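You operate a simulated robot arm through the tools that you are given. There is no shell and no other tool. Be economical: measure what you need, move in short steps, check, and stop when the job is done.

You are at the controls of a simulated two-armed robot. One attempt, no reset.

TASK
Take the blue towel from the top of the brown table and lay it out flat on the top of the blue table.

It is judged by the outcome, as a careful person would: the job done as asked, and still so three seconds after it is handed in. It fails if anything else is knocked over, pushed out of place, dropped, spilled or broken. Flat cloth is picked up by pressing the open fingertips on it (5 to 10 N) and closing them slowly along it; thin cloth reads only 2 to 8 mm in the jaws.

THE ROBOT
Two 7-joint arms with two-finger parallel grippers on one trunk, on a base that drives. Base frame: it is fixed to the floor where the robot stands at the start and does not move with it; the origin is under the middle of the robot, x ahead of it, y to its left, z up. Lengths are in m, angles in rad, forces in N, time in s.
The left shoulder is at the start at [0.05, 0.161, 1.098], the right one opposite. Places, roughly: top of the blue table [0.8, 1, 0.7]. Payload 3.43 kg a hand.
The tool frame of a hand sits at the grasp point between the pads (the TCP): z along the fingers, y along the line on which they close. The tips reach 0.03 m beyond it. Largest opening 0.094 m; finger width 0.028, thickness 0.01; the body of the gripper, 0.05 by 0.096 m, starts 0.055 m behind the TCP.
Orientation is told as [roll, pitch, yaw] about the base's x, y, z axes, in that order, counted from this pose: with the fingers straight down and closing along the base's y, the tool's x points along the base's -x, its y along +y and its z along -z.

THE INTERFACE
- The arms move only by the tool play_rows. It takes "left_increments", "right_increments" or both (then of equal length, played together; a hand with none holds still); each is a list of rows, each an object (a shift or turn left out is 0, a gripper value left out holds the last) with "linear": the shift along the base's x, y, z in units of 50 mm (1.0 is 50 mm), a list of three; "delta_rot": the turn, a rotation vector about the base's x, y, z in units of 4 degrees (1.0 is 4 degrees), a list of three; "jaw": the closure, from 0 (fully open) to 1 (shut). In form: [{"linear": [dx, dy, dz], "delta_rot": [rx, ry, rz], "jaw": jaw}, ...]. A call has 1 to 20 rows; each row shifts and turns the commanded pose from where the row before left it. A call with a number of a shift or a turn outside -1 to 1 is refused whole. A row lasts 0.2 s, in which the tool goes at most 0.05 m and 0.15 rad; a call with a longer step from one row to the next is refused whole, and so is a gripper value outside its range. A pose out of reach is approached as far as the arm can. The call stops where the force on the tool passes 40 N (or 10 N more than at its start, if that is more) or the arm is blocked; 0.2 s more then pass. The fingers move at their own pace (about 0.045 m/s each) and stop on an object; they squeeze with about 31 N. The grip force told is the motor's: it shows also when the fingers shut on nothing. Time passes only in rows, and 0.2 s behind the last, so rows that do not move let the fingers close. It gives the time, the measured TCP pose, the force on the tool (base axes), the opening and the grip force at its end, in the units of the frame above (readings bear some noise), with the torque about the TCP (base axes, N m) and any sound that the robot's microphone picked up, and new pictures: "views" is both (left out), scene, wrist or none (wrist: the cameras of the hands that moved).
- Cameras (640 x 400 px; columns grow to the right, rows downward): "scene" is now at [0.1259, 0.0047, 1.2127]; the picture's right is [0.04, -1.00, 0.00], its down [-0.65, -0.03, -0.76] and it looks along [0.76, 0.03, -0.65] (base axes); focal length 282 px, centre (320, 200). "left" rides on the left gripper at [0.076, -0.014, -0.103] in its tool frame; the picture's right is [0.18, 0.98, 0.00], its down [-0.75, 0.14, -0.64] and it looks along [-0.63, 0.12, 0.77] (tool axes); focal length 243 px, centre (320, 200). "right" rides on the right gripper at [0.076, 0.014, -0.103] in its tool frame; the picture's right is [-0.18, 0.98, 0.00], its down [-0.75, -0.14, -0.64] and it looks along [-0.63, -0.12, 0.77] (tool axes); focal length 243 px, centre (320, 200).
- move_column(by): slides the trunk up (or, below 0, down) by that many m; the arms and the scene camera ride with it, the base frame stays. It gives what a move gives, with no picture.
- steer(legs): drives the robot by 1 to 6 legs, each [ahead, left, turn to the left] in m, m and rad, along the robot's own axes; the way and the turn of a leg run together, so that a leg with both is an arc; at most 1.5 m and 3.142 rad a leg. The arms and the cameras ride along, it lands a little off, and it stops where it bumps. It gives what a move gives, and a new picture of the scene camera.
- head_to(pan, tilt): turns the head with the scene camera to pan (to the left, within 1.396 rad either way) and tilt (down, from -0.506 to 1.204), counted from straight ahead of the robot. It gives what a move gives, and a new picture of the scene camera.
- pixel_to_xyz(camera, pixels): there is no depth. For up to 12 entries [column, row, z] of the newest picture of that camera ("zoom" is the newest enlarged one), the place [x, y] in the base frame at which the ray of that pixel passes the height z, good to about 0.003 m. No time passes.
- close_up(camera, box): a new picture of the part [left, top, right, bottom] of that camera's present view, enlarged. No time passes.
- finish_job(): hands the job in; it is judged then, once.

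Go step by step. Measure first, check grasps and placings, and put right what went wrong. The budget is 80 turns and 260 pictures, counting those below and the enlarged ones. Unless the task says otherwise, let go and move clear before handing in, and close with one line.

The tools are called as name(argument=value, ...) on one line, values as JSON. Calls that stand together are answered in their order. play_rows: Moves the arms, as the interface text tells. Its arguments: {"type":"object","properties":{"left_increments":{"type":"array","items":{"type":"object","properties":{"linear":{"type":"array","items":{"type":"number"}},"delta_rot":{"type":"array","items":{"type":"number"}},"jaw":{"type":"number"}}}},"right_increments":{"type":"array","items":{"type":"object","properties":{"linear":{"type":"array","items":{"type":"number"}},"delta_rot":{"type":"array","items":{"type":"number"}},"jaw":{"type":"number"}}}},"views":{"type":"string","enum":["both","scene","wrist","none"]}},"required":[]} The other tools are called the same way: move_column (by) slides the trunk up or down; steer (legs) drives the base; head_to (pan, tilt) turns the head that bears the scene camera; pixel_to_xyz (camera, pixels) gives the place at which the rays of pixels pass given heights; close_up (camera, box) takes an enlarged picture of a part of a camera's view; finish_job () hands the job in.

At the start:

```text
t: 0.0
left_tcp_pos: [0.4363, 0.2142, 0.9599]
left_orientation: [-0.002, -0.002, 0.0]
left_ft_force: [0.0, 0.0, -0.2]
left_wrist_torque: [-0.02, 0.01, -0.04]
left_finger_gap: 0.094
left_grip_force: 0.1
right_tcp_pos: [0.4884, -0.1882, 0.9834]
right_orientation: [0.0, 0.001, 0.0]
right_ft_force: [0.0, -0.4, 0.5]
right_wrist_torque: [0.02, 0.0, -0.02]
right_finger_gap: 0.0939
right_grip_force: 0.2
trunk travel left (down, up): [-0.125, 0.142]
robot x, y, heading: [0.0014, 0.0, -0.002]
head pan, tilt: [0.044, 0.702]
```

scene: 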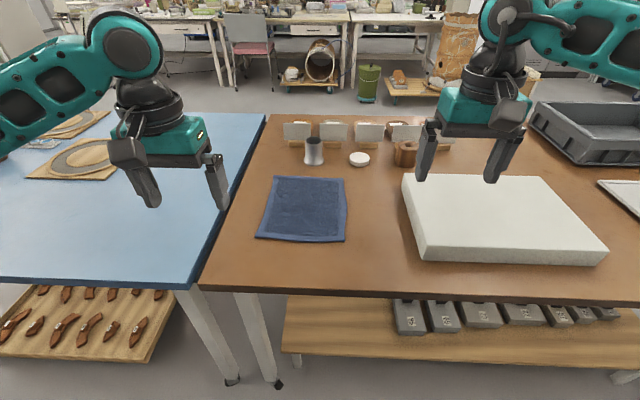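
right: 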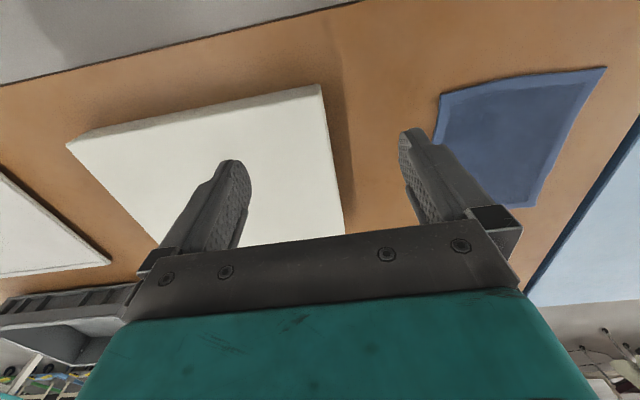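
left: 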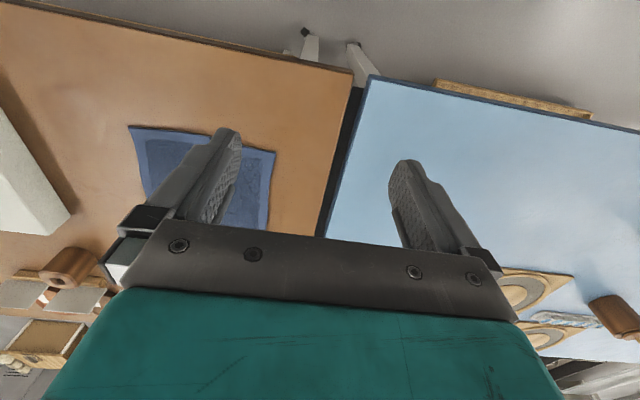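

The towel is at scene corners about (275,176), (345,178), (346,242), (257,239), with the blue table to its left. I'll measure the towel and the blue table top first.

pixel_to_xyz(camera="scene", pixels=[[275, 176, 0.695], [345, 178, 0.695], [346, 242, 0.695], [257, 239, 0.695], [265, 114, 0.7], [188, 288, 0.7], [2, 278, 0.7], [118, 178, 0.7], [28, 177, 0.7], [313, 164, 0.695], [204, 288, 0.695]])

close_up(camera="scene", box=[220, 110, 420, 260])

head_to(pan=0.8, tilt=0.702)

```text
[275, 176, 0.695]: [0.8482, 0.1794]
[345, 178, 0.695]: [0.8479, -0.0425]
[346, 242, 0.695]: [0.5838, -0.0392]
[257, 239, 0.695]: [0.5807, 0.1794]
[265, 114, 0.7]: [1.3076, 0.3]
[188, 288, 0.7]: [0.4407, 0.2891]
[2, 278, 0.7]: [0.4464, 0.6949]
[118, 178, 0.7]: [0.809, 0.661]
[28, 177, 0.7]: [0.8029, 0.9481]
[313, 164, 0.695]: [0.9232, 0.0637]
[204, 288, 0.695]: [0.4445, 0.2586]
```

```text
2.67 times, centred on (320, 185) of scene
```

zoom: 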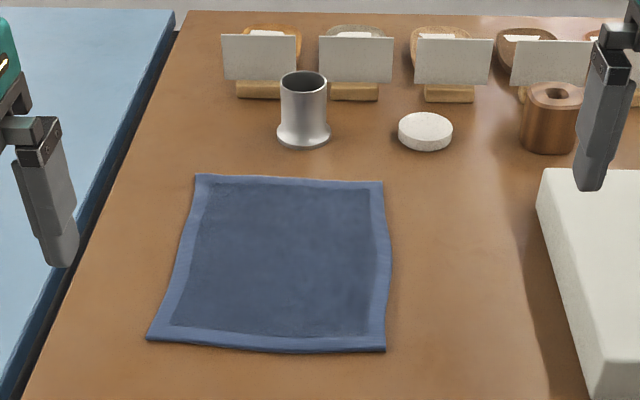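

```text
t: 1.1
left_tcp_pos: [0.4369, 0.2138, 0.9589]
left_orientation: [-0.003, -0.002, 0.0]
left_ft_force: [0.0, 0.3, -0.1]
left_wrist_torque: [0.0, 0.0, -0.01]
left_finger_gap: 0.0942
left_grip_force: 0.3
right_tcp_pos: [0.4886, -0.1888, 0.9823]
right_orientation: [0.0, 0.001, 0.0]
right_ft_force: [-0.3, -1.1, 1.1]
right_wrist_torque: [-0.01, 0.0, 0.02]
right_finger_gap: 0.0941
right_grip_force: 0.0
trunk travel left (down, up): [-0.125, 0.142]
robot x, y, heading: [0.0026, -0.0001, 0.001]
head pan, tilt: [0.799, 0.702]
```

scene: 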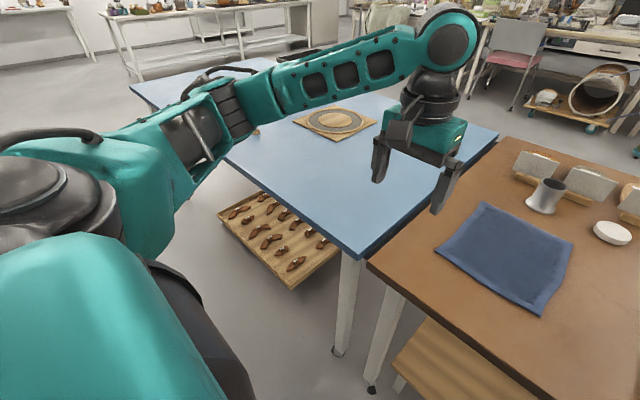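

The towel spans x 0.58–0.85, y −0.04–0.18. The blue table is clear for x 0.44–1.3, y 0.30–0.65, so I'll lay it there. I'll point the head back and bring both hands over the near corners.

head_to(pan=0.25, tilt=0.75)

play_rows(left_increments=[{"linear": [0.543, -0.213, -0.53], "jaw": 0.52}, {"linear": [0.543, -0.213, -0.53]}, {"linear": [0.543, -0.213, -0.53]}, {"linear": [0.543, -0.213, -0.53]}, {"linear": [0.543, -0.213, -0.53]}, {"linear": [0.543, -0.213, -0.53]}, {}], right_increments=[{"linear": [0.373, 0.61, -0.607], "jaw": 0.52}, {"linear": [0.373, 0.61, -0.607]}, {"linear": [0.373, 0.61, -0.607]}, {"linear": [0.373, 0.61, -0.607]}, {"linear": [0.373, 0.61, -0.607]}, {"linear": [0.373, 0.61, -0.607]}, {}])

```text
t: 2.1
left_tcp_pos: [0.4371, 0.214, 0.9596]
left_orientation: [-0.002, 0.0, 0.001]
left_ft_force: [-0.1, 0.0, 0.0]
left_wrist_torque: [0.01, -0.03, -0.04]
left_finger_gap: 0.094
left_grip_force: 0.0
right_tcp_pos: [0.489, -0.1889, 0.9823]
right_orientation: [0.0, 0.001, 0.001]
right_ft_force: [-0.8, 0.3, 0.5]
right_wrist_torque: [0.01, 0.0, -0.03]
right_finger_gap: 0.0941
right_grip_force: 0.1
trunk travel left (down, up): [-0.125, 0.142]
robot x, y, heading: [0.0031, -0.0026, 0.0]
head pan, tilt: [0.25, 0.75]
```

scene: 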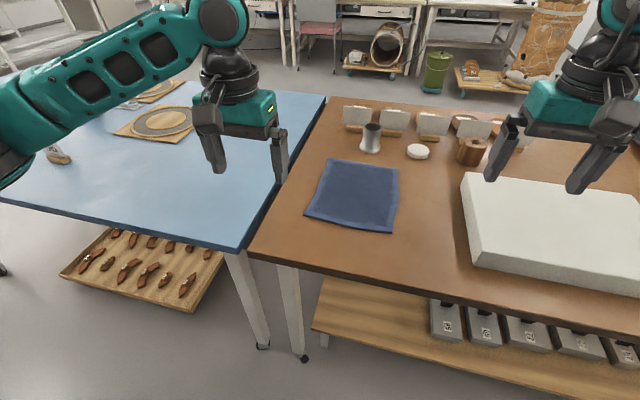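

```text
t: 3.7
left_tcp_pos: [0.599, 0.1495, 0.8011]
left_orientation: [-0.001, -0.002, -0.002]
left_ft_force: [-0.4, -0.2, 0.0]
left_wrist_torque: [-0.01, -0.01, -0.04]
left_finger_gap: 0.0449
left_grip_force: 0.1
right_tcp_pos: [0.5902, -0.0092, 0.8024]
right_orientation: [-0.001, -0.001, 0.0]
right_ft_force: [0.1, 0.0, 0.5]
right_wrist_torque: [-0.04, 0.0, -0.01]
right_finger_gap: 0.045
right_grip_force: 0.1
right hand out of reach, approached as far as the arm can: row 6
trunk travel left (down, up): [-0.125, 0.142]
robot x, y, heading: [0.0013, -0.0001, -0.005]
head pan, tilt: [0.25, 0.75]
```

scene: 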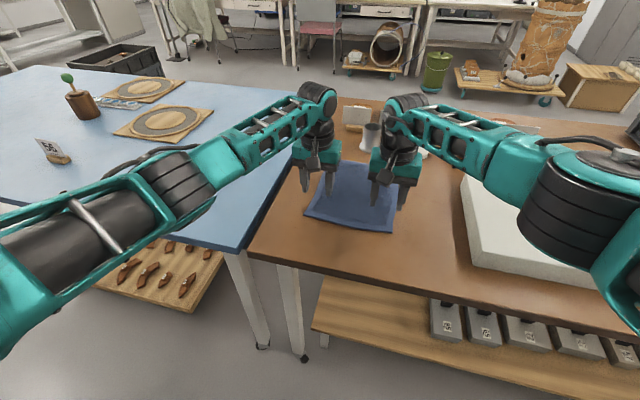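
right: 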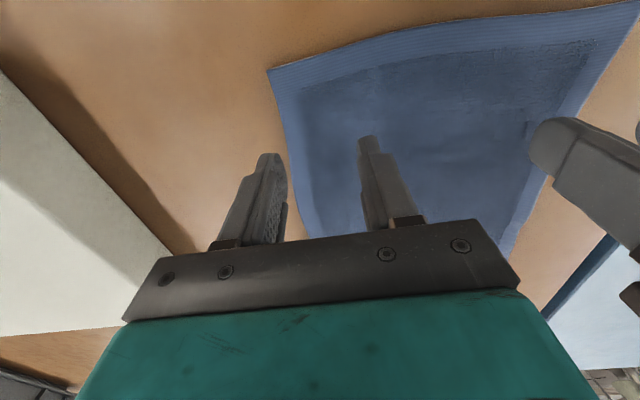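
left: 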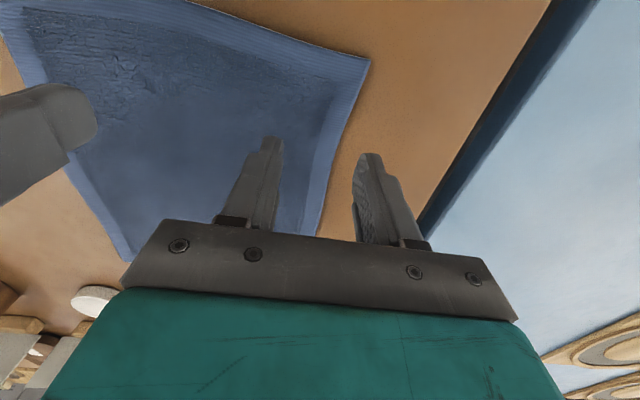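

The right hand is at its reach limit at (0.590, −0.009). I'll look down at the base before nudging the robot forward and left.

head_to(pan=0.1, tilt=1.2)

```text
t: 4.6
left_tcp_pos: [0.5992, 0.1506, 0.8]
left_orientation: [-0.001, 0.001, 0.001]
left_ft_force: [0.4, -0.3, 0.2]
left_wrist_torque: [-0.02, -0.02, 0.06]
left_finger_gap: 0.045
left_grip_force: 0.0
right_tcp_pos: [0.5919, -0.0099, 0.8022]
right_orientation: [0.001, -0.002, 0.001]
right_ft_force: [-0.7, -0.2, 0.5]
right_wrist_torque: [0.0, -0.06, -0.01]
right_finger_gap: 0.0451
right_grip_force: 0.2
trunk travel left (down, up): [-0.125, 0.142]
robot x, y, heading: [-0.0029, 0.0017, -0.003]
head pan, tilt: [0.099, 1.201]
```

scene: 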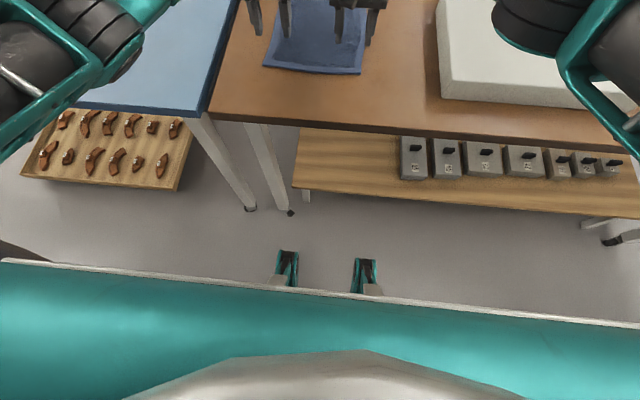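

pixel_to_xyz(camera="scene", pixels=[[287, 250, 0.05], [287, 250, 0.2], [287, 250, 0.4], [365, 258, 0.2], [250, 210, 0.0], [290, 213, 0.0], [295, 188, 0.2], [640, 215, 0.2], [178, 190, 0.15], [20, 178, 0.15], [610, 244, 0.0]])

```text
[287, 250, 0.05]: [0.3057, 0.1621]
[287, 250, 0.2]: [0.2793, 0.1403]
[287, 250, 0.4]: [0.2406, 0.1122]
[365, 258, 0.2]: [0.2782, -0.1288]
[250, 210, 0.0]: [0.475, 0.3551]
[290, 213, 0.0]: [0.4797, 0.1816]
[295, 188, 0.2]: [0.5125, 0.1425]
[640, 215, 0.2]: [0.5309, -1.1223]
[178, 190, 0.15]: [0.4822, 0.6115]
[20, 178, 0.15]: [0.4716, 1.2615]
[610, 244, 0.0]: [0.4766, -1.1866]
```

The base front is at x≈0.30 and the table legs are at 0.475, so 0.07 m ahead is safe. I'll drive 0.07 ahead and 0.07 left.

steer(legs=[[0.07, 0.07, 0]])

head_to(pan=0.0, tilt=0.85)

```text
t: 5.7
left_tcp_pos: [0.6706, 0.219, 0.7995]
left_orientation: [0.0, 0.001, 0.002]
left_ft_force: [0.3, 0.2, 0.0]
left_wrist_torque: [0.03, -0.05, -0.01]
left_finger_gap: 0.0451
left_grip_force: 0.2
right_tcp_pos: [0.6616, 0.0599, 0.8025]
right_orientation: [0.0, -0.001, 0.0]
right_ft_force: [0.0, 0.2, -0.1]
right_wrist_torque: [0.01, -0.01, 0.02]
right_finger_gap: 0.0452
right_grip_force: 0.0
trunk travel left (down, up): [-0.125, 0.142]
robot x, y, heading: [0.0712, 0.0712, -0.003]
head pan, tilt: [0.099, 1.201]
```

scene: 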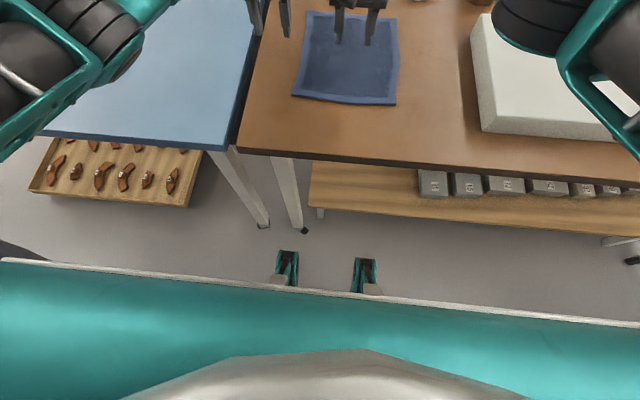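

```text
t: 6.5
left_tcp_pos: [0.6701, 0.2186, 0.8017]
left_orientation: [-0.002, 0.0, 0.0]
left_ft_force: [0.3, -0.2, 0.1]
left_wrist_torque: [0.0, -0.03, -0.03]
left_finger_gap: 0.0454
left_grip_force: 0.1
right_tcp_pos: [0.6621, 0.0596, 0.8025]
right_orientation: [0.0, 0.0, -0.002]
right_ft_force: [0.3, 0.8, -0.3]
right_wrist_torque: [0.0, -0.01, -0.01]
right_finger_gap: 0.045
right_grip_force: 0.0
trunk travel left (down, up): [-0.125, 0.142]
robot x, y, heading: [0.0709, 0.0695, -0.001]
head pan, tilt: [0.0, 0.85]
```

scene: 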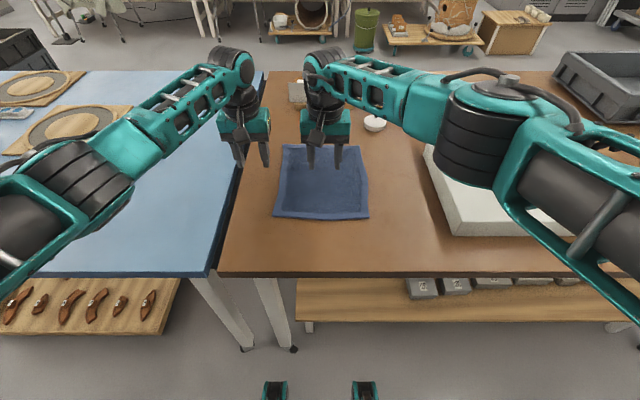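

Both hands moved with the base as expected. Now I'll bring them over the near corners, tips about 17 mm above the towel.

play_rows(left_increments=[{"linear": [-0.44, -0.46, 0]}, {"linear": [-0.44, -0.46, 0]}, {"linear": [-0.44, -0.46, 0]}, {"linear": [0, 0, -0.62]}, {"linear": [0, 0, -0.62]}, {}], right_increments=[{"linear": [-0.387, -0.433, 0]}, {"linear": [-0.387, -0.433, 0]}, {"linear": [-0.387, -0.433, 0]}, {"linear": [0, 0, -0.62]}, {"linear": [0, 0, -0.62]}, {}])

close_up(camera="scene", box=[250, 130, 400, 240])

```text
t: 7.7
left_tcp_pos: [0.6075, 0.1461, 0.7721]
left_orientation: [-0.017, -0.023, -0.003]
left_ft_force: [-2.4, 1.5, 19.0]
left_wrist_torque: [-0.44, 0.15, -0.06]
left_finger_gap: 0.0445
left_grip_force: 0.1
right_tcp_pos: [0.6094, -0.0035, 0.7731]
right_orientation: [0.01, -0.018, 0.0]
right_ft_force: [-2.9, -1.5, 20.8]
right_wrist_torque: [-0.11, 0.11, -0.01]
right_finger_gap: 0.0452
right_grip_force: 0.1
trunk travel left (down, up): [-0.125, 0.142]
robot x, y, heading: [0.0716, 0.0724, -0.005]
head pan, tilt: [0.0, 0.85]
stopped in row 5 (right hand): the force on the tool passed its limit (the readings are from after the stop); the commanded pose is now the measured one
```

scene: 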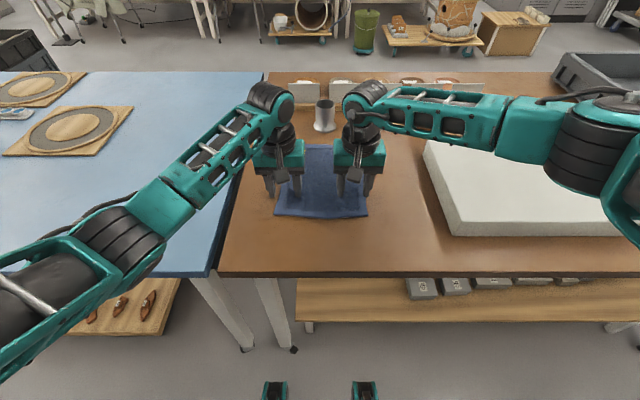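
right: 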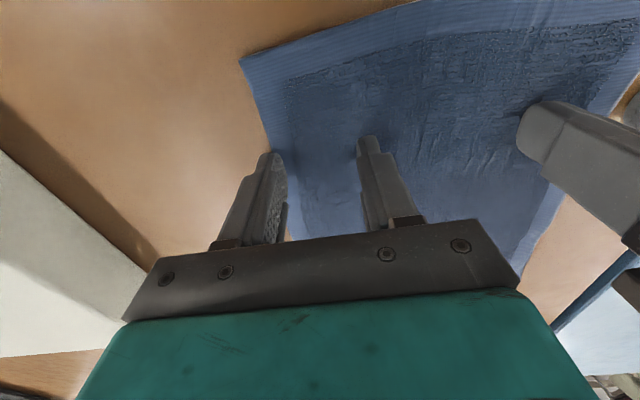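
left: 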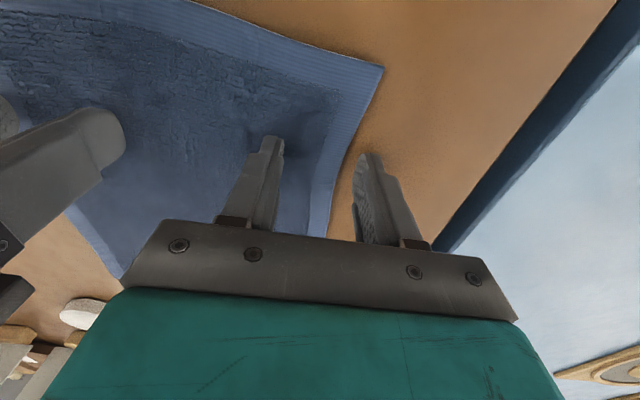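

```text
3.64 times, centred on (325, 185) of scene
```

zoom: 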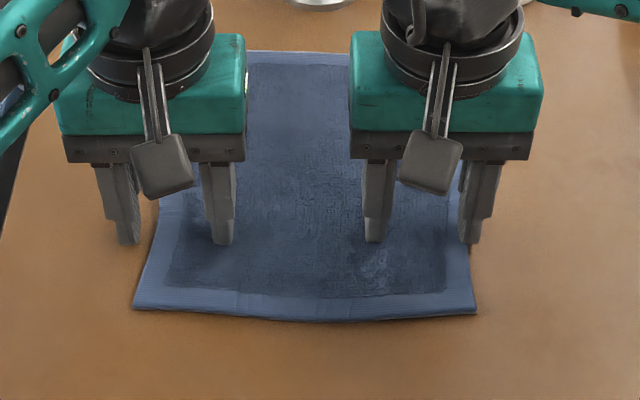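

Both hands met about 20 N at TCP z≈0.772, higher than I expected for the table. I'll check the tip pixels to work out the true surface height.

pixel_to_xyz(camera="scene", pixels=[[298, 196, 0.695], [298, 196, 0.742], [338, 196, 0.695], [338, 196, 0.742], [274, 214, 0.695], [274, 214, 0.742], [368, 215, 0.695], [368, 215, 0.742], [218, 276, 0.695], [218, 276, 0.742]])

pixel_to_xyz(camera="left", pixels=[[382, 66, 0.695], [382, 66, 0.742], [125, 278, 0.695], [125, 278, 0.742]])

pixel_to_xyz(camera="right", pixels=[[240, 58, 0.695], [240, 58, 0.742]])

```text
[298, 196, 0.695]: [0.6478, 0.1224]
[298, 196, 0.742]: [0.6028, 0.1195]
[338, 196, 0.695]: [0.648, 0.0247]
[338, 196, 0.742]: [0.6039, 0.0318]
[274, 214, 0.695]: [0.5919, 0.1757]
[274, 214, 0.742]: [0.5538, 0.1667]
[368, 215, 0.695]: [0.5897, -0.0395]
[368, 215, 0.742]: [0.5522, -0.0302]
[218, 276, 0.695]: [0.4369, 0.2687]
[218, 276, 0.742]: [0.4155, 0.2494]
```

```text
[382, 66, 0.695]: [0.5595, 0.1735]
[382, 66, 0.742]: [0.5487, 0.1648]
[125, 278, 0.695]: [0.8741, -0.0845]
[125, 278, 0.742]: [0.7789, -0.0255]
```

```text
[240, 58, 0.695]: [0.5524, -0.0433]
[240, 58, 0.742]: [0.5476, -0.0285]
```

The views agree on a surface at z≈0.745, not 0.693. The true near corners are about (0.551, 0.166) and (0.551, −0.030). I'll lift a little, correct x, and re-level the tools.

play_rows(left_increments=[{"linear": [0, 0, 0.4], "delta_rot": [0.24, 0.33, 0.04]}, {"linear": [-0.4, -0.08, 0]}, {"linear": [-0.4, -0.08, 0]}, {}], right_increments=[{"linear": [0, 0, 0.4], "delta_rot": [-0.14, 0.26, 0]}, {"linear": [-0.42, 0.05, 0]}, {"linear": [-0.42, 0.05, 0]}, {}])

close_up(camera="scene", box=[250, 130, 400, 240])

```text
t: 8.7
left_tcp_pos: [0.5664, 0.1386, 0.7868]
left_orientation: [0.004, 0.01, 0.0]
left_ft_force: [-0.5, 0.1, -0.2]
left_wrist_torque: [0.02, -0.02, -0.04]
left_finger_gap: 0.0451
left_grip_force: 0.0
right_tcp_pos: [0.567, 0.0001, 0.788]
right_orientation: [-0.006, 0.007, -0.004]
right_ft_force: [0.0, 0.3, 0.3]
right_wrist_torque: [0.01, 0.01, 0.01]
right_finger_gap: 0.0451
right_grip_force: 0.2
trunk travel left (down, up): [-0.125, 0.142]
robot x, y, heading: [0.0718, 0.0676, 0.003]
head pan, tilt: [0.0, 0.85]
```

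scene: 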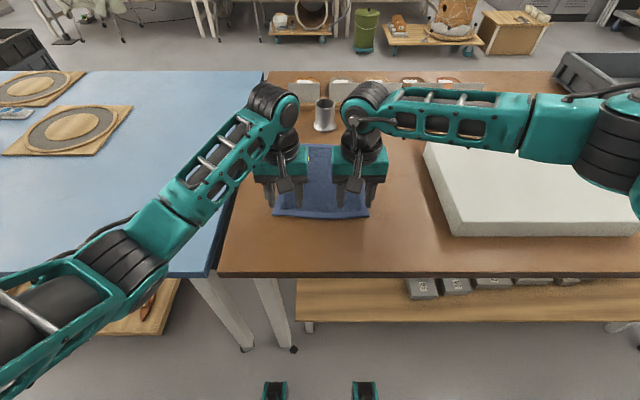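
right: 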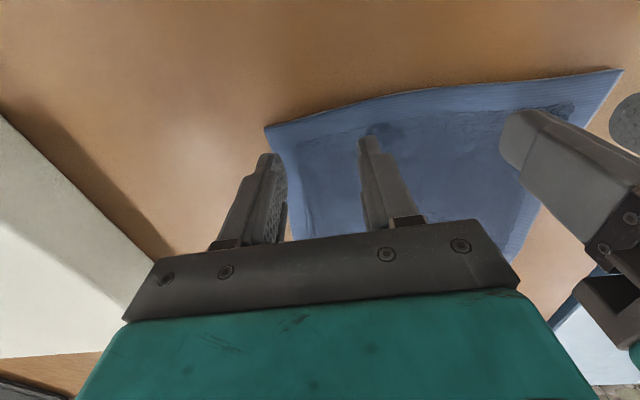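
left: 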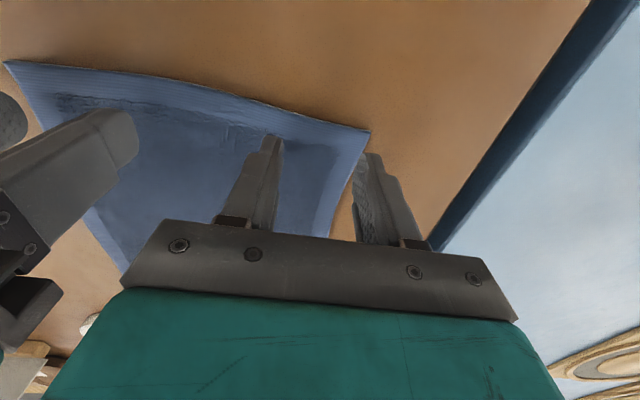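

```text
3.64 times, centred on (325, 185) of scene
```

zoom: 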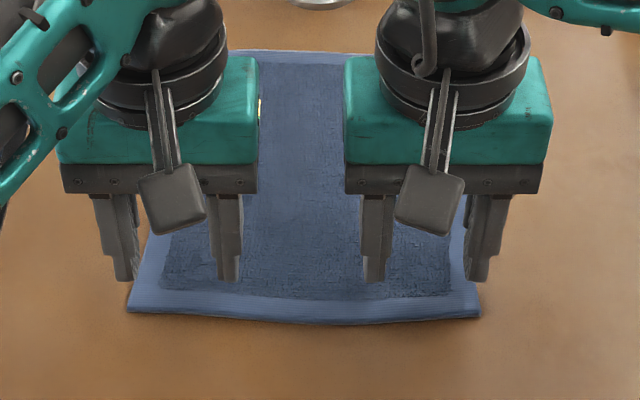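

The outer fingers look about 1 cm off the cloth's side edges. I'll shift each hand inward 7 mm, narrow the gap to about 36 mm and come down gently.

play_rows(left_increments=[{"linear": [0, -0.14, 0], "jaw": 0.62}, {}, {"linear": [0, 0, -0.08]}, {"linear": [0, 0, -0.08]}, {"linear": [0, 0, -0.08]}, {}], right_increments=[{"linear": [0, 0.14, 0], "jaw": 0.62}, {}, {"linear": [0, 0, -0.08]}, {"linear": [0, 0, -0.08]}, {"linear": [0, 0, -0.08]}, {}], views="none")

close_up(camera="scene", box=[250, 130, 400, 240])

```text
t: 10.1
left_tcp_pos: [0.5679, 0.1324, 0.7736]
left_orientation: [0.005, 0.008, 0.0]
left_ft_force: [-0.5, 0.3, 2.0]
left_wrist_torque: [0.02, 0.02, 0.02]
left_finger_gap: 0.0358
left_grip_force: 0.0
right_tcp_pos: [0.5667, 0.0073, 0.7749]
right_orientation: [-0.006, 0.007, -0.003]
right_ft_force: [-0.5, -0.6, 0.7]
right_wrist_torque: [0.0, 0.01, 0.01]
right_finger_gap: 0.0356
right_grip_force: 0.0
trunk travel left (down, up): [-0.125, 0.142]
robot x, y, heading: [0.0688, 0.0675, 0.001]
head pan, tilt: [0.0, 0.85]
```

```text
3.64 times, centred on (325, 185) of scene
```

zoom: 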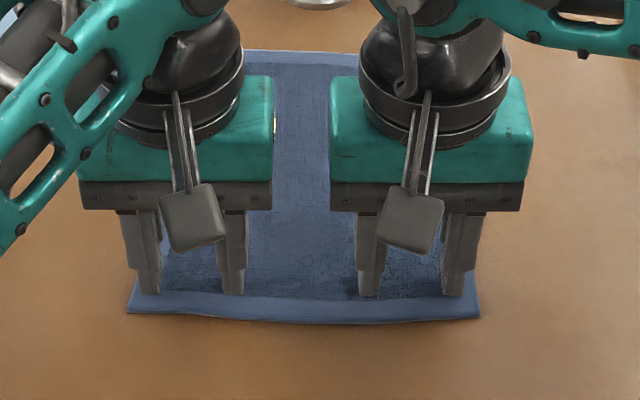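

The tips are just touching (2 N left, 0.7 N right) and all four fingers are on the cloth. I'll nudge 5 mm nearer the edge and press to about 7 N.

play_rows(left_increments=[{"linear": [-0.1, 0, 0.04]}, {"linear": [0, 0, -0.06]}, {"linear": [0, 0, -0.03]}, {}], right_increments=[{"linear": [-0.1, 0, 0.04]}, {"linear": [0, 0, -0.07]}, {"linear": [0, 0, -0.04]}, {}], views="none")

```text
t: 11.1
left_tcp_pos: [0.5625, 0.132, 0.7749]
left_orientation: [0.005, 0.004, 0.0]
left_ft_force: [1.2, -0.4, 5.7]
left_wrist_torque: [-0.04, -0.03, 0.01]
left_finger_gap: 0.0358
left_grip_force: 0.2
right_tcp_pos: [0.5613, 0.0076, 0.7737]
right_orientation: [-0.005, 0.004, -0.005]
right_ft_force: [-3.3, -0.2, 12.3]
right_wrist_torque: [0.0, 0.11, -0.01]
right_finger_gap: 0.0357
right_grip_force: 0.1
trunk travel left (down, up): [-0.125, 0.142]
robot x, y, heading: [0.0704, 0.0659, -0.002]
head pan, tilt: [0.0, 0.85]
```

Left presses at 5.7 N and right at 12 N. I'll ease the right slightly and close both slowly.

play_rows(left_increments=[{"jaw": 0.65}, {"jaw": 0.69}, {"jaw": 0.73}, {"jaw": 0.77}, {"jaw": 0.81}, {"jaw": 0.85}, {"jaw": 0.89}, {"jaw": 0.93}, {"jaw": 0.97}, {"jaw": 1.0}, {}, {}], right_increments=[{"linear": [0, 0, 0.02], "jaw": 0.65}, {"jaw": 0.69}, {"jaw": 0.73}, {"jaw": 0.77}, {"jaw": 0.81}, {"jaw": 0.85}, {"jaw": 0.89}, {"jaw": 0.93}, {"jaw": 0.97}, {"jaw": 1.0}, {}, {}])

close_up(camera="scene", box=[250, 130, 400, 240])

```text
t: 13.7
left_tcp_pos: [0.561, 0.129, 0.773]
left_orientation: [0.001, 0.008, -0.003]
left_ft_force: [0.6, -22.7, 7.9]
left_wrist_torque: [-0.72, -0.03, 0.06]
left_finger_gap: 0.0042
left_grip_force: 31.5
right_tcp_pos: [0.5611, 0.0081, 0.7734]
right_orientation: [0.0, 0.006, 0.002]
right_ft_force: [-2.1, 21.8, 8.5]
right_wrist_torque: [0.67, 0.04, -0.02]
right_finger_gap: 0.0042
right_grip_force: 31.2
trunk travel left (down, up): [-0.125, 0.142]
robot x, y, heading: [0.0702, 0.0702, -0.002]
head pan, tilt: [0.0, 0.85]
```

scene: 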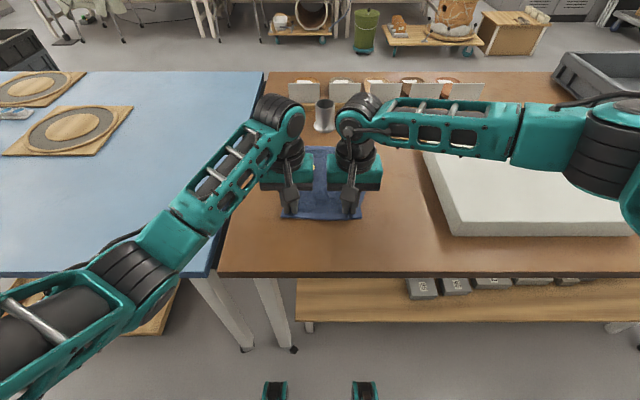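
right: 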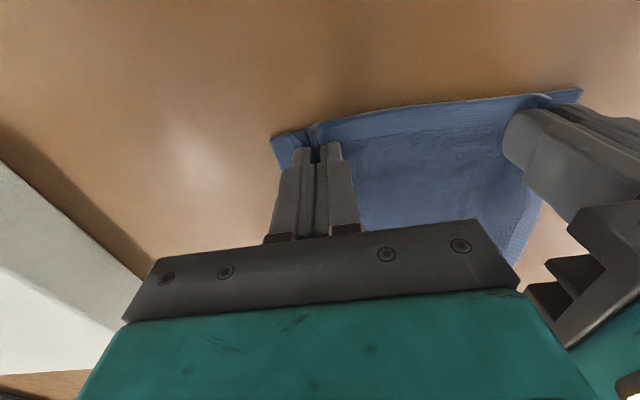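
left: 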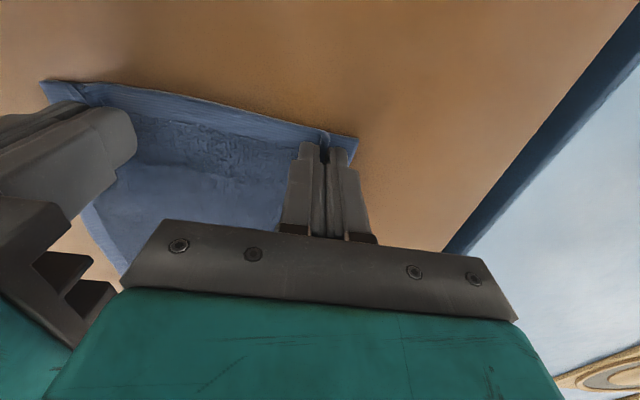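

```text
3.64 times, centred on (325, 185) of scene
```

zoom: 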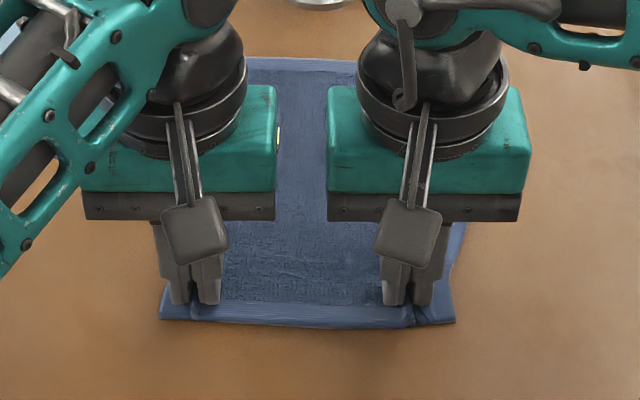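

Both hands read 4.2 mm at 31 N, a proper cloth pinch. The cloth is taut between them (about 22 N sideways), so I'll ease inward slightly and lift.

play_rows(left_increments=[{"linear": [0, -0.06, 0.2]}, {"linear": [0, 0, 0.4]}, {"linear": [0, 0, 0.6]}, {"linear": [0, 0, 0.8]}, {}], right_increments=[{"linear": [0, 0.06, 0.2]}, {"linear": [0, 0, 0.4]}, {"linear": [0, 0, 0.6]}, {"linear": [0, 0, 0.8]}, {}])

```text
t: 14.9
left_tcp_pos: [0.5626, 0.1286, 0.8727]
left_orientation: [0.005, 0.01, 0.001]
left_ft_force: [1.1, -14.8, 0.0]
left_wrist_torque: [-0.5, -0.02, 0.0]
left_finger_gap: 0.004
left_grip_force: 30.7
right_tcp_pos: [0.5619, 0.0105, 0.8735]
right_orientation: [-0.003, 0.007, -0.004]
right_ft_force: [-0.4, 15.2, 0.2]
right_wrist_torque: [0.44, -0.05, 0.01]
right_finger_gap: 0.0039
right_grip_force: 30.9
trunk travel left (down, up): [-0.125, 0.142]
robot x, y, heading: [0.0732, 0.0688, 0.002]
head pan, tilt: [0.0, 0.85]
```

scene: 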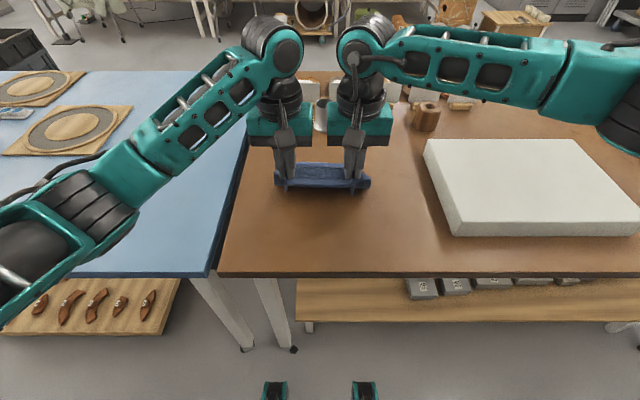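
right: 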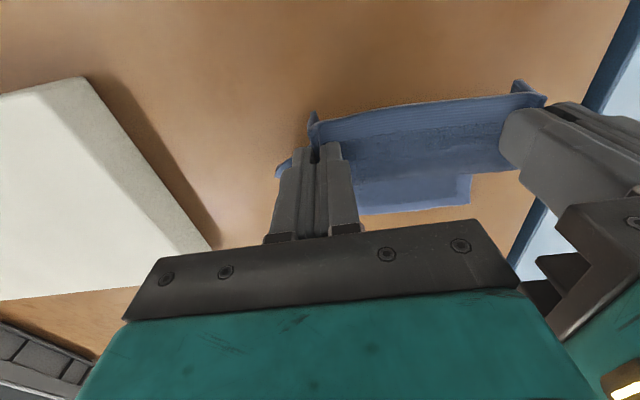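
left: 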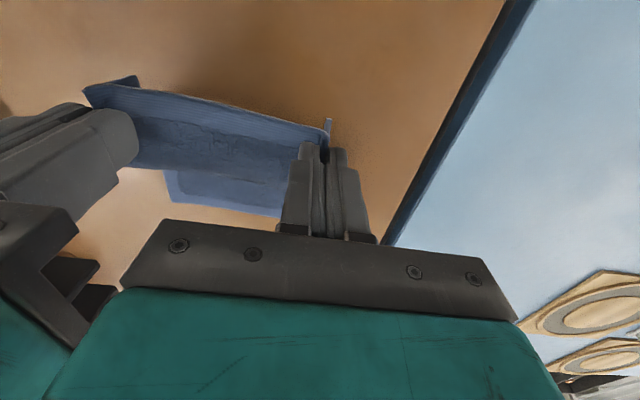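

The towel hangs evenly from both hands. I'll lift it clear and measure the clear space on the blue table using z=0.745.

play_rows(left_increments=[{"linear": [0, 0, 0.6]}, {"linear": [0, 0, 0.6]}, {"linear": [0, 0, 0.6]}, {"linear": [0, 0, 0.6]}, {"linear": [0, 0, 0.6]}, {"linear": [0, 0, 0.6]}, {}], right_increments=[{"linear": [0, 0, 0.6]}, {"linear": [0, 0, 0.6]}, {"linear": [0, 0, 0.6]}, {"linear": [0, 0, 0.6]}, {"linear": [0, 0, 0.6]}, {"linear": [0, 0, 0.6]}, {}], views="scene")

pixel_to_xyz(camera="scene", pixels=[[132, 107, 0.745], [94, 156, 0.745], [4, 155, 0.745], [207, 276, 0.745], [264, 72, 0.745], [20, 277, 0.745]])

```text
t: 16.5
left_tcp_pos: [0.5622, 0.1285, 1.0524]
left_orientation: [0.006, 0.008, 0.001]
left_ft_force: [0.3, -11.8, -1.0]
left_wrist_torque: [-0.37, -0.02, 0.02]
left_finger_gap: 0.0039
left_grip_force: 30.5
right_tcp_pos: [0.5617, 0.0121, 1.0517]
right_orientation: [-0.003, 0.008, -0.003]
right_ft_force: [0.0, 11.8, -0.2]
right_wrist_torque: [0.31, 0.01, 0.01]
right_finger_gap: 0.0037
right_grip_force: 31.1
trunk travel left (down, up): [-0.125, 0.142]
robot x, y, heading: [0.072, 0.066, -0.002]
head pan, tilt: [0.0, 0.85]
```

scene: 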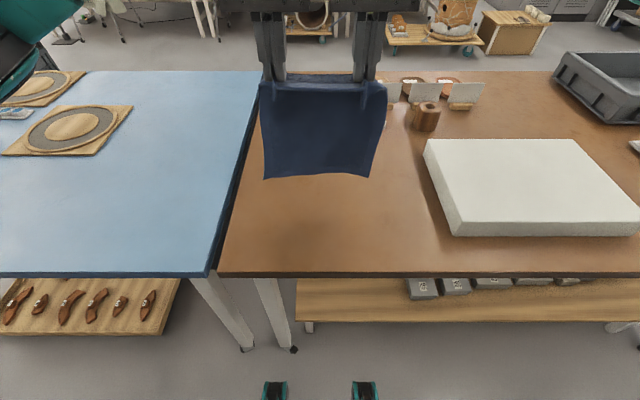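

```text
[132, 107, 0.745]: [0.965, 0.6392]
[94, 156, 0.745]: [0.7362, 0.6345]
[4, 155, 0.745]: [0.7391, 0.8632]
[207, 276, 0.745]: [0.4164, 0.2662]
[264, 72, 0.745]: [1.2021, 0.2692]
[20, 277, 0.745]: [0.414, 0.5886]
```

The towel hangs clean, its bottom above the table. The blue table is clear for y 0.27–0.63, so I'll drive left 0.37 m to centre the towel at y≈0.44.

steer(legs=[[0, 0.37, 0]])

```text
t: 18.8
left_tcp_pos: [0.5606, 0.4993, 1.0517]
left_orientation: [0.005, 0.009, 0.001]
left_ft_force: [0.4, -11.5, 0.8]
left_wrist_torque: [-0.32, -0.02, 0.01]
left_finger_gap: 0.0036
left_grip_force: 31.2
right_tcp_pos: [0.561, 0.3825, 1.0515]
right_orientation: [-0.005, 0.007, -0.001]
right_ft_force: [-0.2, 10.7, 0.4]
right_wrist_torque: [0.31, 0.05, 0.03]
right_finger_gap: 0.0038
right_grip_force: 31.0
trunk travel left (down, up): [-0.125, 0.142]
robot x, y, heading: [0.0706, 0.4385, -0.005]
head pan, tilt: [0.0, 0.85]
```

scene: 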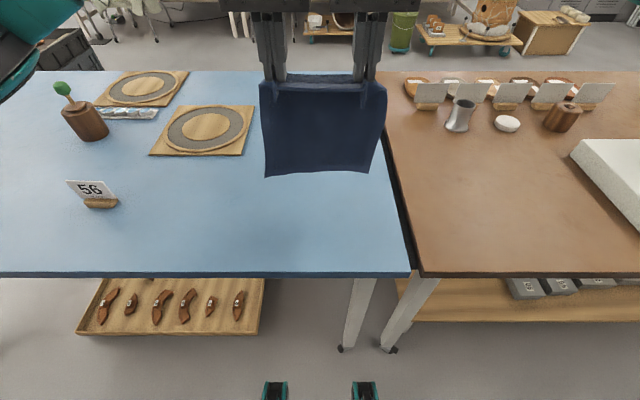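

The towel is now over the clear part of the blue table. I'll move it forward slowly so the far edge can land first, then check.

play_rows(left_increments=[{"linear": [0.3, 0, 0]}, {"linear": [0.4, 0, 0]}, {"linear": [0.4, 0, 0]}, {"linear": [0.4, 0, 0]}, {"linear": [0.4, 0, 0]}, {"linear": [0.4, 0, 0]}, {"linear": [0.3, 0, 0]}, {}, {}], right_increments=[{"linear": [0.3, 0, 0]}, {"linear": [0.4, 0, 0]}, {"linear": [0.4, 0, 0]}, {"linear": [0.4, 0, 0]}, {"linear": [0.4, 0, 0]}, {"linear": [0.4, 0, 0]}, {"linear": [0.3, 0, 0]}, {}, {}], views="scene")

```text
t: 20.8
left_tcp_pos: [0.675, 0.4966, 1.0523]
left_orientation: [0.001, 0.009, -0.005]
left_ft_force: [0.3, -18.1, -1.8]
left_wrist_torque: [-0.57, -0.02, 0.0]
left_finger_gap: 0.004
left_grip_force: 30.8
left hand out of reach, approached as far as the arm can: row 7
right_tcp_pos: [0.6777, 0.3787, 1.0496]
right_orientation: [-0.002, 0.007, 0.001]
right_ft_force: [-0.5, 18.5, 0.3]
right_wrist_torque: [0.53, 0.0, 0.02]
right_finger_gap: 0.0038
right_grip_force: 30.9
right hand out of reach, approached as far as the arm can: row 7
trunk travel left (down, up): [-0.125, 0.142]
robot x, y, heading: [0.0708, 0.4403, 0.003]
head pan, tilt: [0.0, 0.85]
```

scene: 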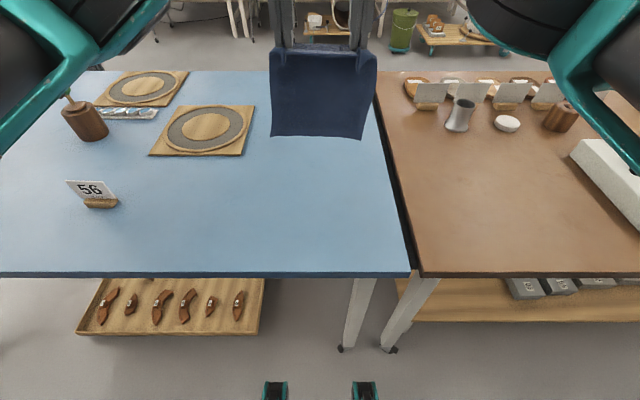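

The reach limit is x≈0.676, which is enough. I'll lower until the far edge just meets the table.

play_rows(left_increments=[{"linear": [-0.1, 0, -0.2]}, {"linear": [0, 0, -0.2]}, {"linear": [0, 0, -0.2]}, {"linear": [0, 0, -0.2]}, {}], right_increments=[{"linear": [-0.1, 0, -0.2]}, {"linear": [0, 0, -0.2]}, {"linear": [0, 0, -0.2]}, {"linear": [0, 0, -0.2]}, {}])

close_up(camera="scene", box=[230, 40, 420, 170])

```text
t: 22.0
left_tcp_pos: [0.6705, 0.4966, 1.0118]
left_orientation: [0.004, 0.01, -0.003]
left_ft_force: [0.6, -19.5, -1.0]
left_wrist_torque: [-0.64, -0.01, 0.04]
left_finger_gap: 0.004
left_grip_force: 30.6
right_tcp_pos: [0.6744, 0.3785, 1.009]
right_orientation: [-0.001, 0.01, 0.0]
right_ft_force: [-0.5, 19.2, 0.2]
right_wrist_torque: [0.59, 0.02, 0.0]
right_finger_gap: 0.004
right_grip_force: 31.4
trunk travel left (down, up): [-0.125, 0.142]
robot x, y, heading: [0.068, 0.441, 0.0]
head pan, tilt: [0.0, 0.85]
```

scene: 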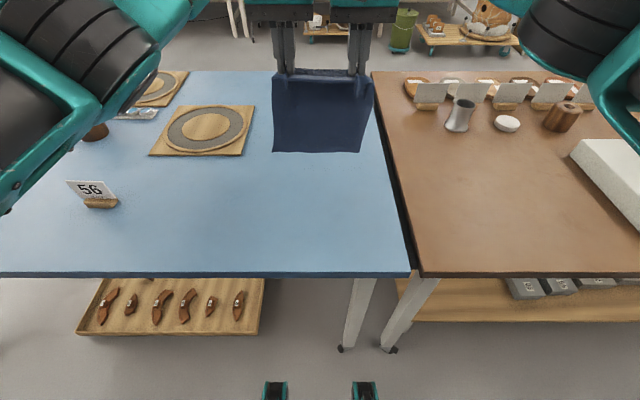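
right: 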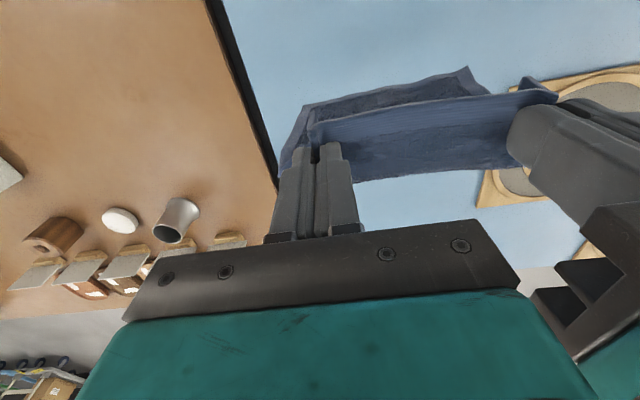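
left: 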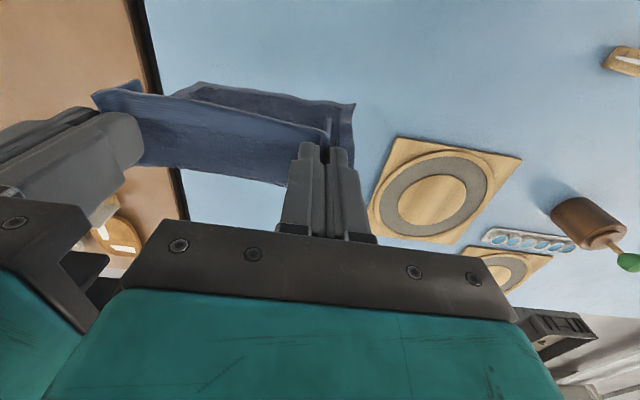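

```text
3.08 times, centred on (325, 105) of scene
```

zoom: 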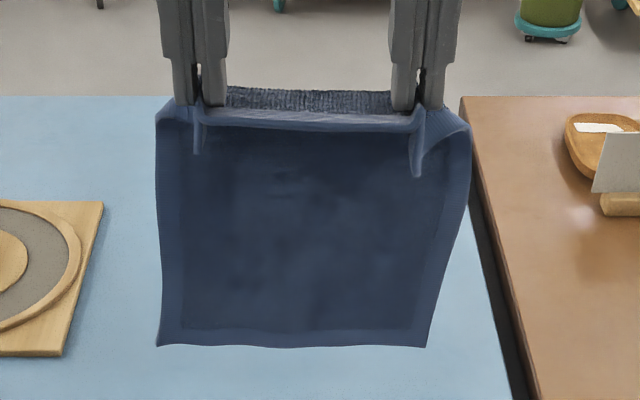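

pixel_to_xyz(camera="scene", pixels=[[320, 152, 0.745], [320, 152, 0.77], [320, 152, 0.79], [275, 152, 0.77], [361, 152, 0.77]])

pixel_to_xyz(camera="left", pixels=[[354, 105, 0.745], [354, 105, 0.77], [354, 105, 0.79]])

```text
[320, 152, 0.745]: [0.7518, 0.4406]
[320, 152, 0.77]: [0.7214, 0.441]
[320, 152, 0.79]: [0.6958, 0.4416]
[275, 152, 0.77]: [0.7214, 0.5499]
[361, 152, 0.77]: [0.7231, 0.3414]
```

```text
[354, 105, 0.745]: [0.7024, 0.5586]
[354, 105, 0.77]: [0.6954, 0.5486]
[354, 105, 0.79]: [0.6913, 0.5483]
```

The bottom edge hangs at about z 0.79 and x 0.69, leaning slightly away, which is right for laying. I'll lower and sweep back on an arc so the cloth lays down from the far edge toward me.

play_rows(left_increments=[{"linear": [-0.07, 0, -0.3]}, {"linear": [-0.07, 0, -0.3]}, {"linear": [-0.07, 0, -0.3]}, {"linear": [-0.27, 0, -0.04]}, {"linear": [-0.27, 0, -0.04]}, {"linear": [-0.47, 0, -0.19]}, {"linear": [-0.47, 0, -0.19]}, {"linear": [-0.41, 0, -0.31]}, {"linear": [-0.41, 0, -0.31]}, {"linear": [-0.31, 0, -0.41]}, {"linear": [-0.31, 0, -0.41]}, {}], right_increments=[{"linear": [-0.07, 0, -0.3]}, {"linear": [-0.07, 0, -0.3]}, {"linear": [-0.07, 0, -0.3]}, {"linear": [-0.27, 0, -0.04]}, {"linear": [-0.27, 0, -0.04]}, {"linear": [-0.47, 0, -0.19]}, {"linear": [-0.47, 0, -0.19]}, {"linear": [-0.41, 0, -0.31]}, {"linear": [-0.41, 0, -0.31]}, {"linear": [-0.31, 0, -0.41]}, {"linear": [-0.31, 0, -0.41]}, {}])

close_up(camera="scene", box=[220, 100, 420, 240])

```text
t: 24.6
left_tcp_pos: [0.5145, 0.4973, 0.8733]
left_orientation: [0.0, 0.006, -0.001]
left_ft_force: [1.3, -22.3, -1.3]
left_wrist_torque: [-0.66, -0.02, 0.04]
left_finger_gap: 0.004
left_grip_force: 30.7
right_tcp_pos: [0.5185, 0.3779, 0.8685]
right_orientation: [0.003, 0.006, -0.002]
right_ft_force: [-1.2, 21.6, 0.5]
right_wrist_torque: [0.69, 0.02, 0.01]
right_finger_gap: 0.004
right_grip_force: 31.8
trunk travel left (down, up): [-0.125, 0.142]
robot x, y, heading: [0.0719, 0.4368, 0.001]
head pan, tilt: [0.0, 0.85]
```

scene: 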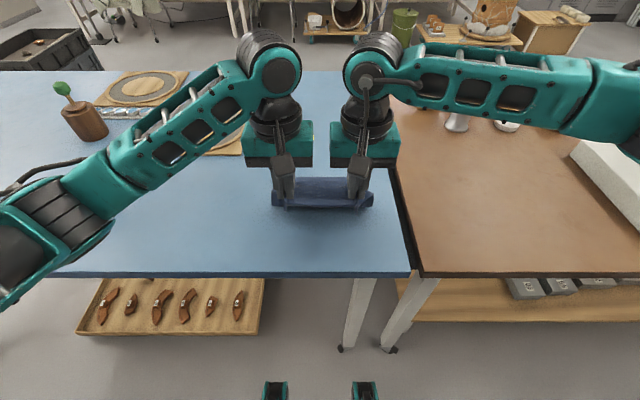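
right: 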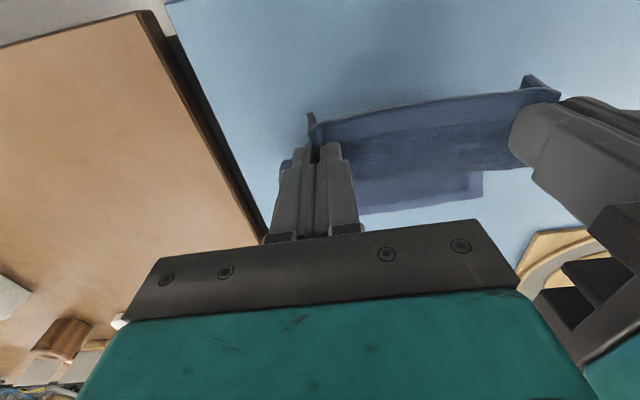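
left: 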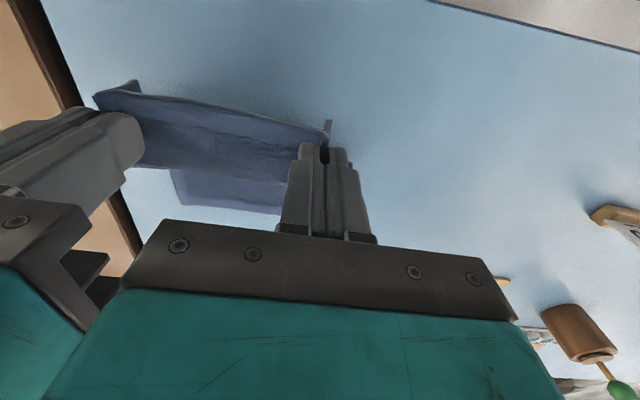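

```text
2.86 times, centred on (320, 170) of scene
```

zoom: 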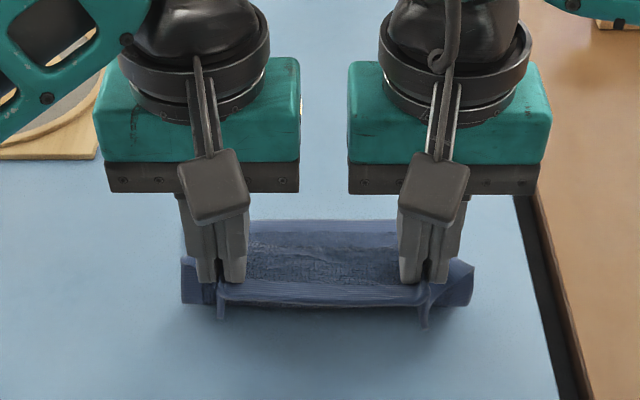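

The cloth is lying down forward just as it came up. I'll measure the far edge to finish at the right x.

pixel_to_xyz(camera="zoom", pixels=[[255, 220, 0.745], [395, 221, 0.745]])

pixel_to_xyz(camera="right", pixels=[[360, 213, 0.745], [480, 193, 0.745]])

```text
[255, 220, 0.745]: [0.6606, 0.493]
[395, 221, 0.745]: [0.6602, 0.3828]
```

```text
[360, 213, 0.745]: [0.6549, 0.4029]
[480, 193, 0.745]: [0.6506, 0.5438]
```

The far edge slid to x≈0.657, so a taut finish would put the near edge only about 1.5 cm from the table's front edge. I'll lift again, drive 0.05 ahead and re-lay further in.

play_rows(left_increments=[{"linear": [0.2, 0, 0.5]}, {"linear": [0.2, 0, 0.6]}, {"linear": [0.3, 0, 0.6]}, {"linear": [0.4, 0, 0.6]}, {"linear": [0.5, 0, 0.6]}, {"linear": [0.5, 0, 0.4]}, {}], right_increments=[{"linear": [0.2, 0, 0.5]}, {"linear": [0.2, 0, 0.6]}, {"linear": [0.3, 0, 0.6]}, {"linear": [0.4, 0, 0.6]}, {"linear": [0.5, 0, 0.6]}, {"linear": [0.5, 0, 0.4]}, {}], views="none")

steer(legs=[[0.05, 0, 0]])

```text
t: 26.2
left_tcp_pos: [0.6201, 0.4972, 1.0364]
left_orientation: [0.002, 0.005, -0.003]
left_ft_force: [0.8, -21.5, -2.1]
left_wrist_torque: [-0.69, -0.02, 0.03]
left_finger_gap: 0.004
left_grip_force: 30.8
right_tcp_pos: [0.6219, 0.3778, 1.0349]
right_orientation: [-0.003, 0.007, 0.002]
right_ft_force: [0.2, 22.5, 0.9]
right_wrist_torque: [0.68, 0.02, 0.0]
right_finger_gap: 0.004
right_grip_force: 31.2
trunk travel left (down, up): [-0.125, 0.142]
robot x, y, heading: [0.068, 0.4365, -0.0]
head pan, tilt: [0.0, 0.85]
```

```text
t: 27.2
left_tcp_pos: [0.6702, 0.4967, 1.0365]
left_orientation: [0.004, 0.008, -0.005]
left_ft_force: [1.1, -22.2, -0.4]
left_wrist_torque: [-0.7, -0.02, 0.05]
left_finger_gap: 0.0042
left_grip_force: 30.9
right_tcp_pos: [0.6723, 0.3769, 1.0343]
right_orientation: [-0.003, 0.008, -0.003]
right_ft_force: [-0.6, 22.1, -0.2]
right_wrist_torque: [0.64, 0.06, 0.02]
right_finger_gap: 0.0041
right_grip_force: 31.1
trunk travel left (down, up): [-0.125, 0.142]
robot x, y, heading: [0.12, 0.4427, 0.003]
head pan, tilt: [0.0, 0.85]
```

scene: 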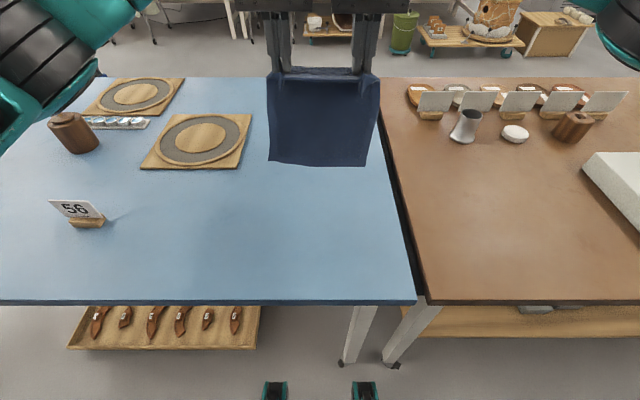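

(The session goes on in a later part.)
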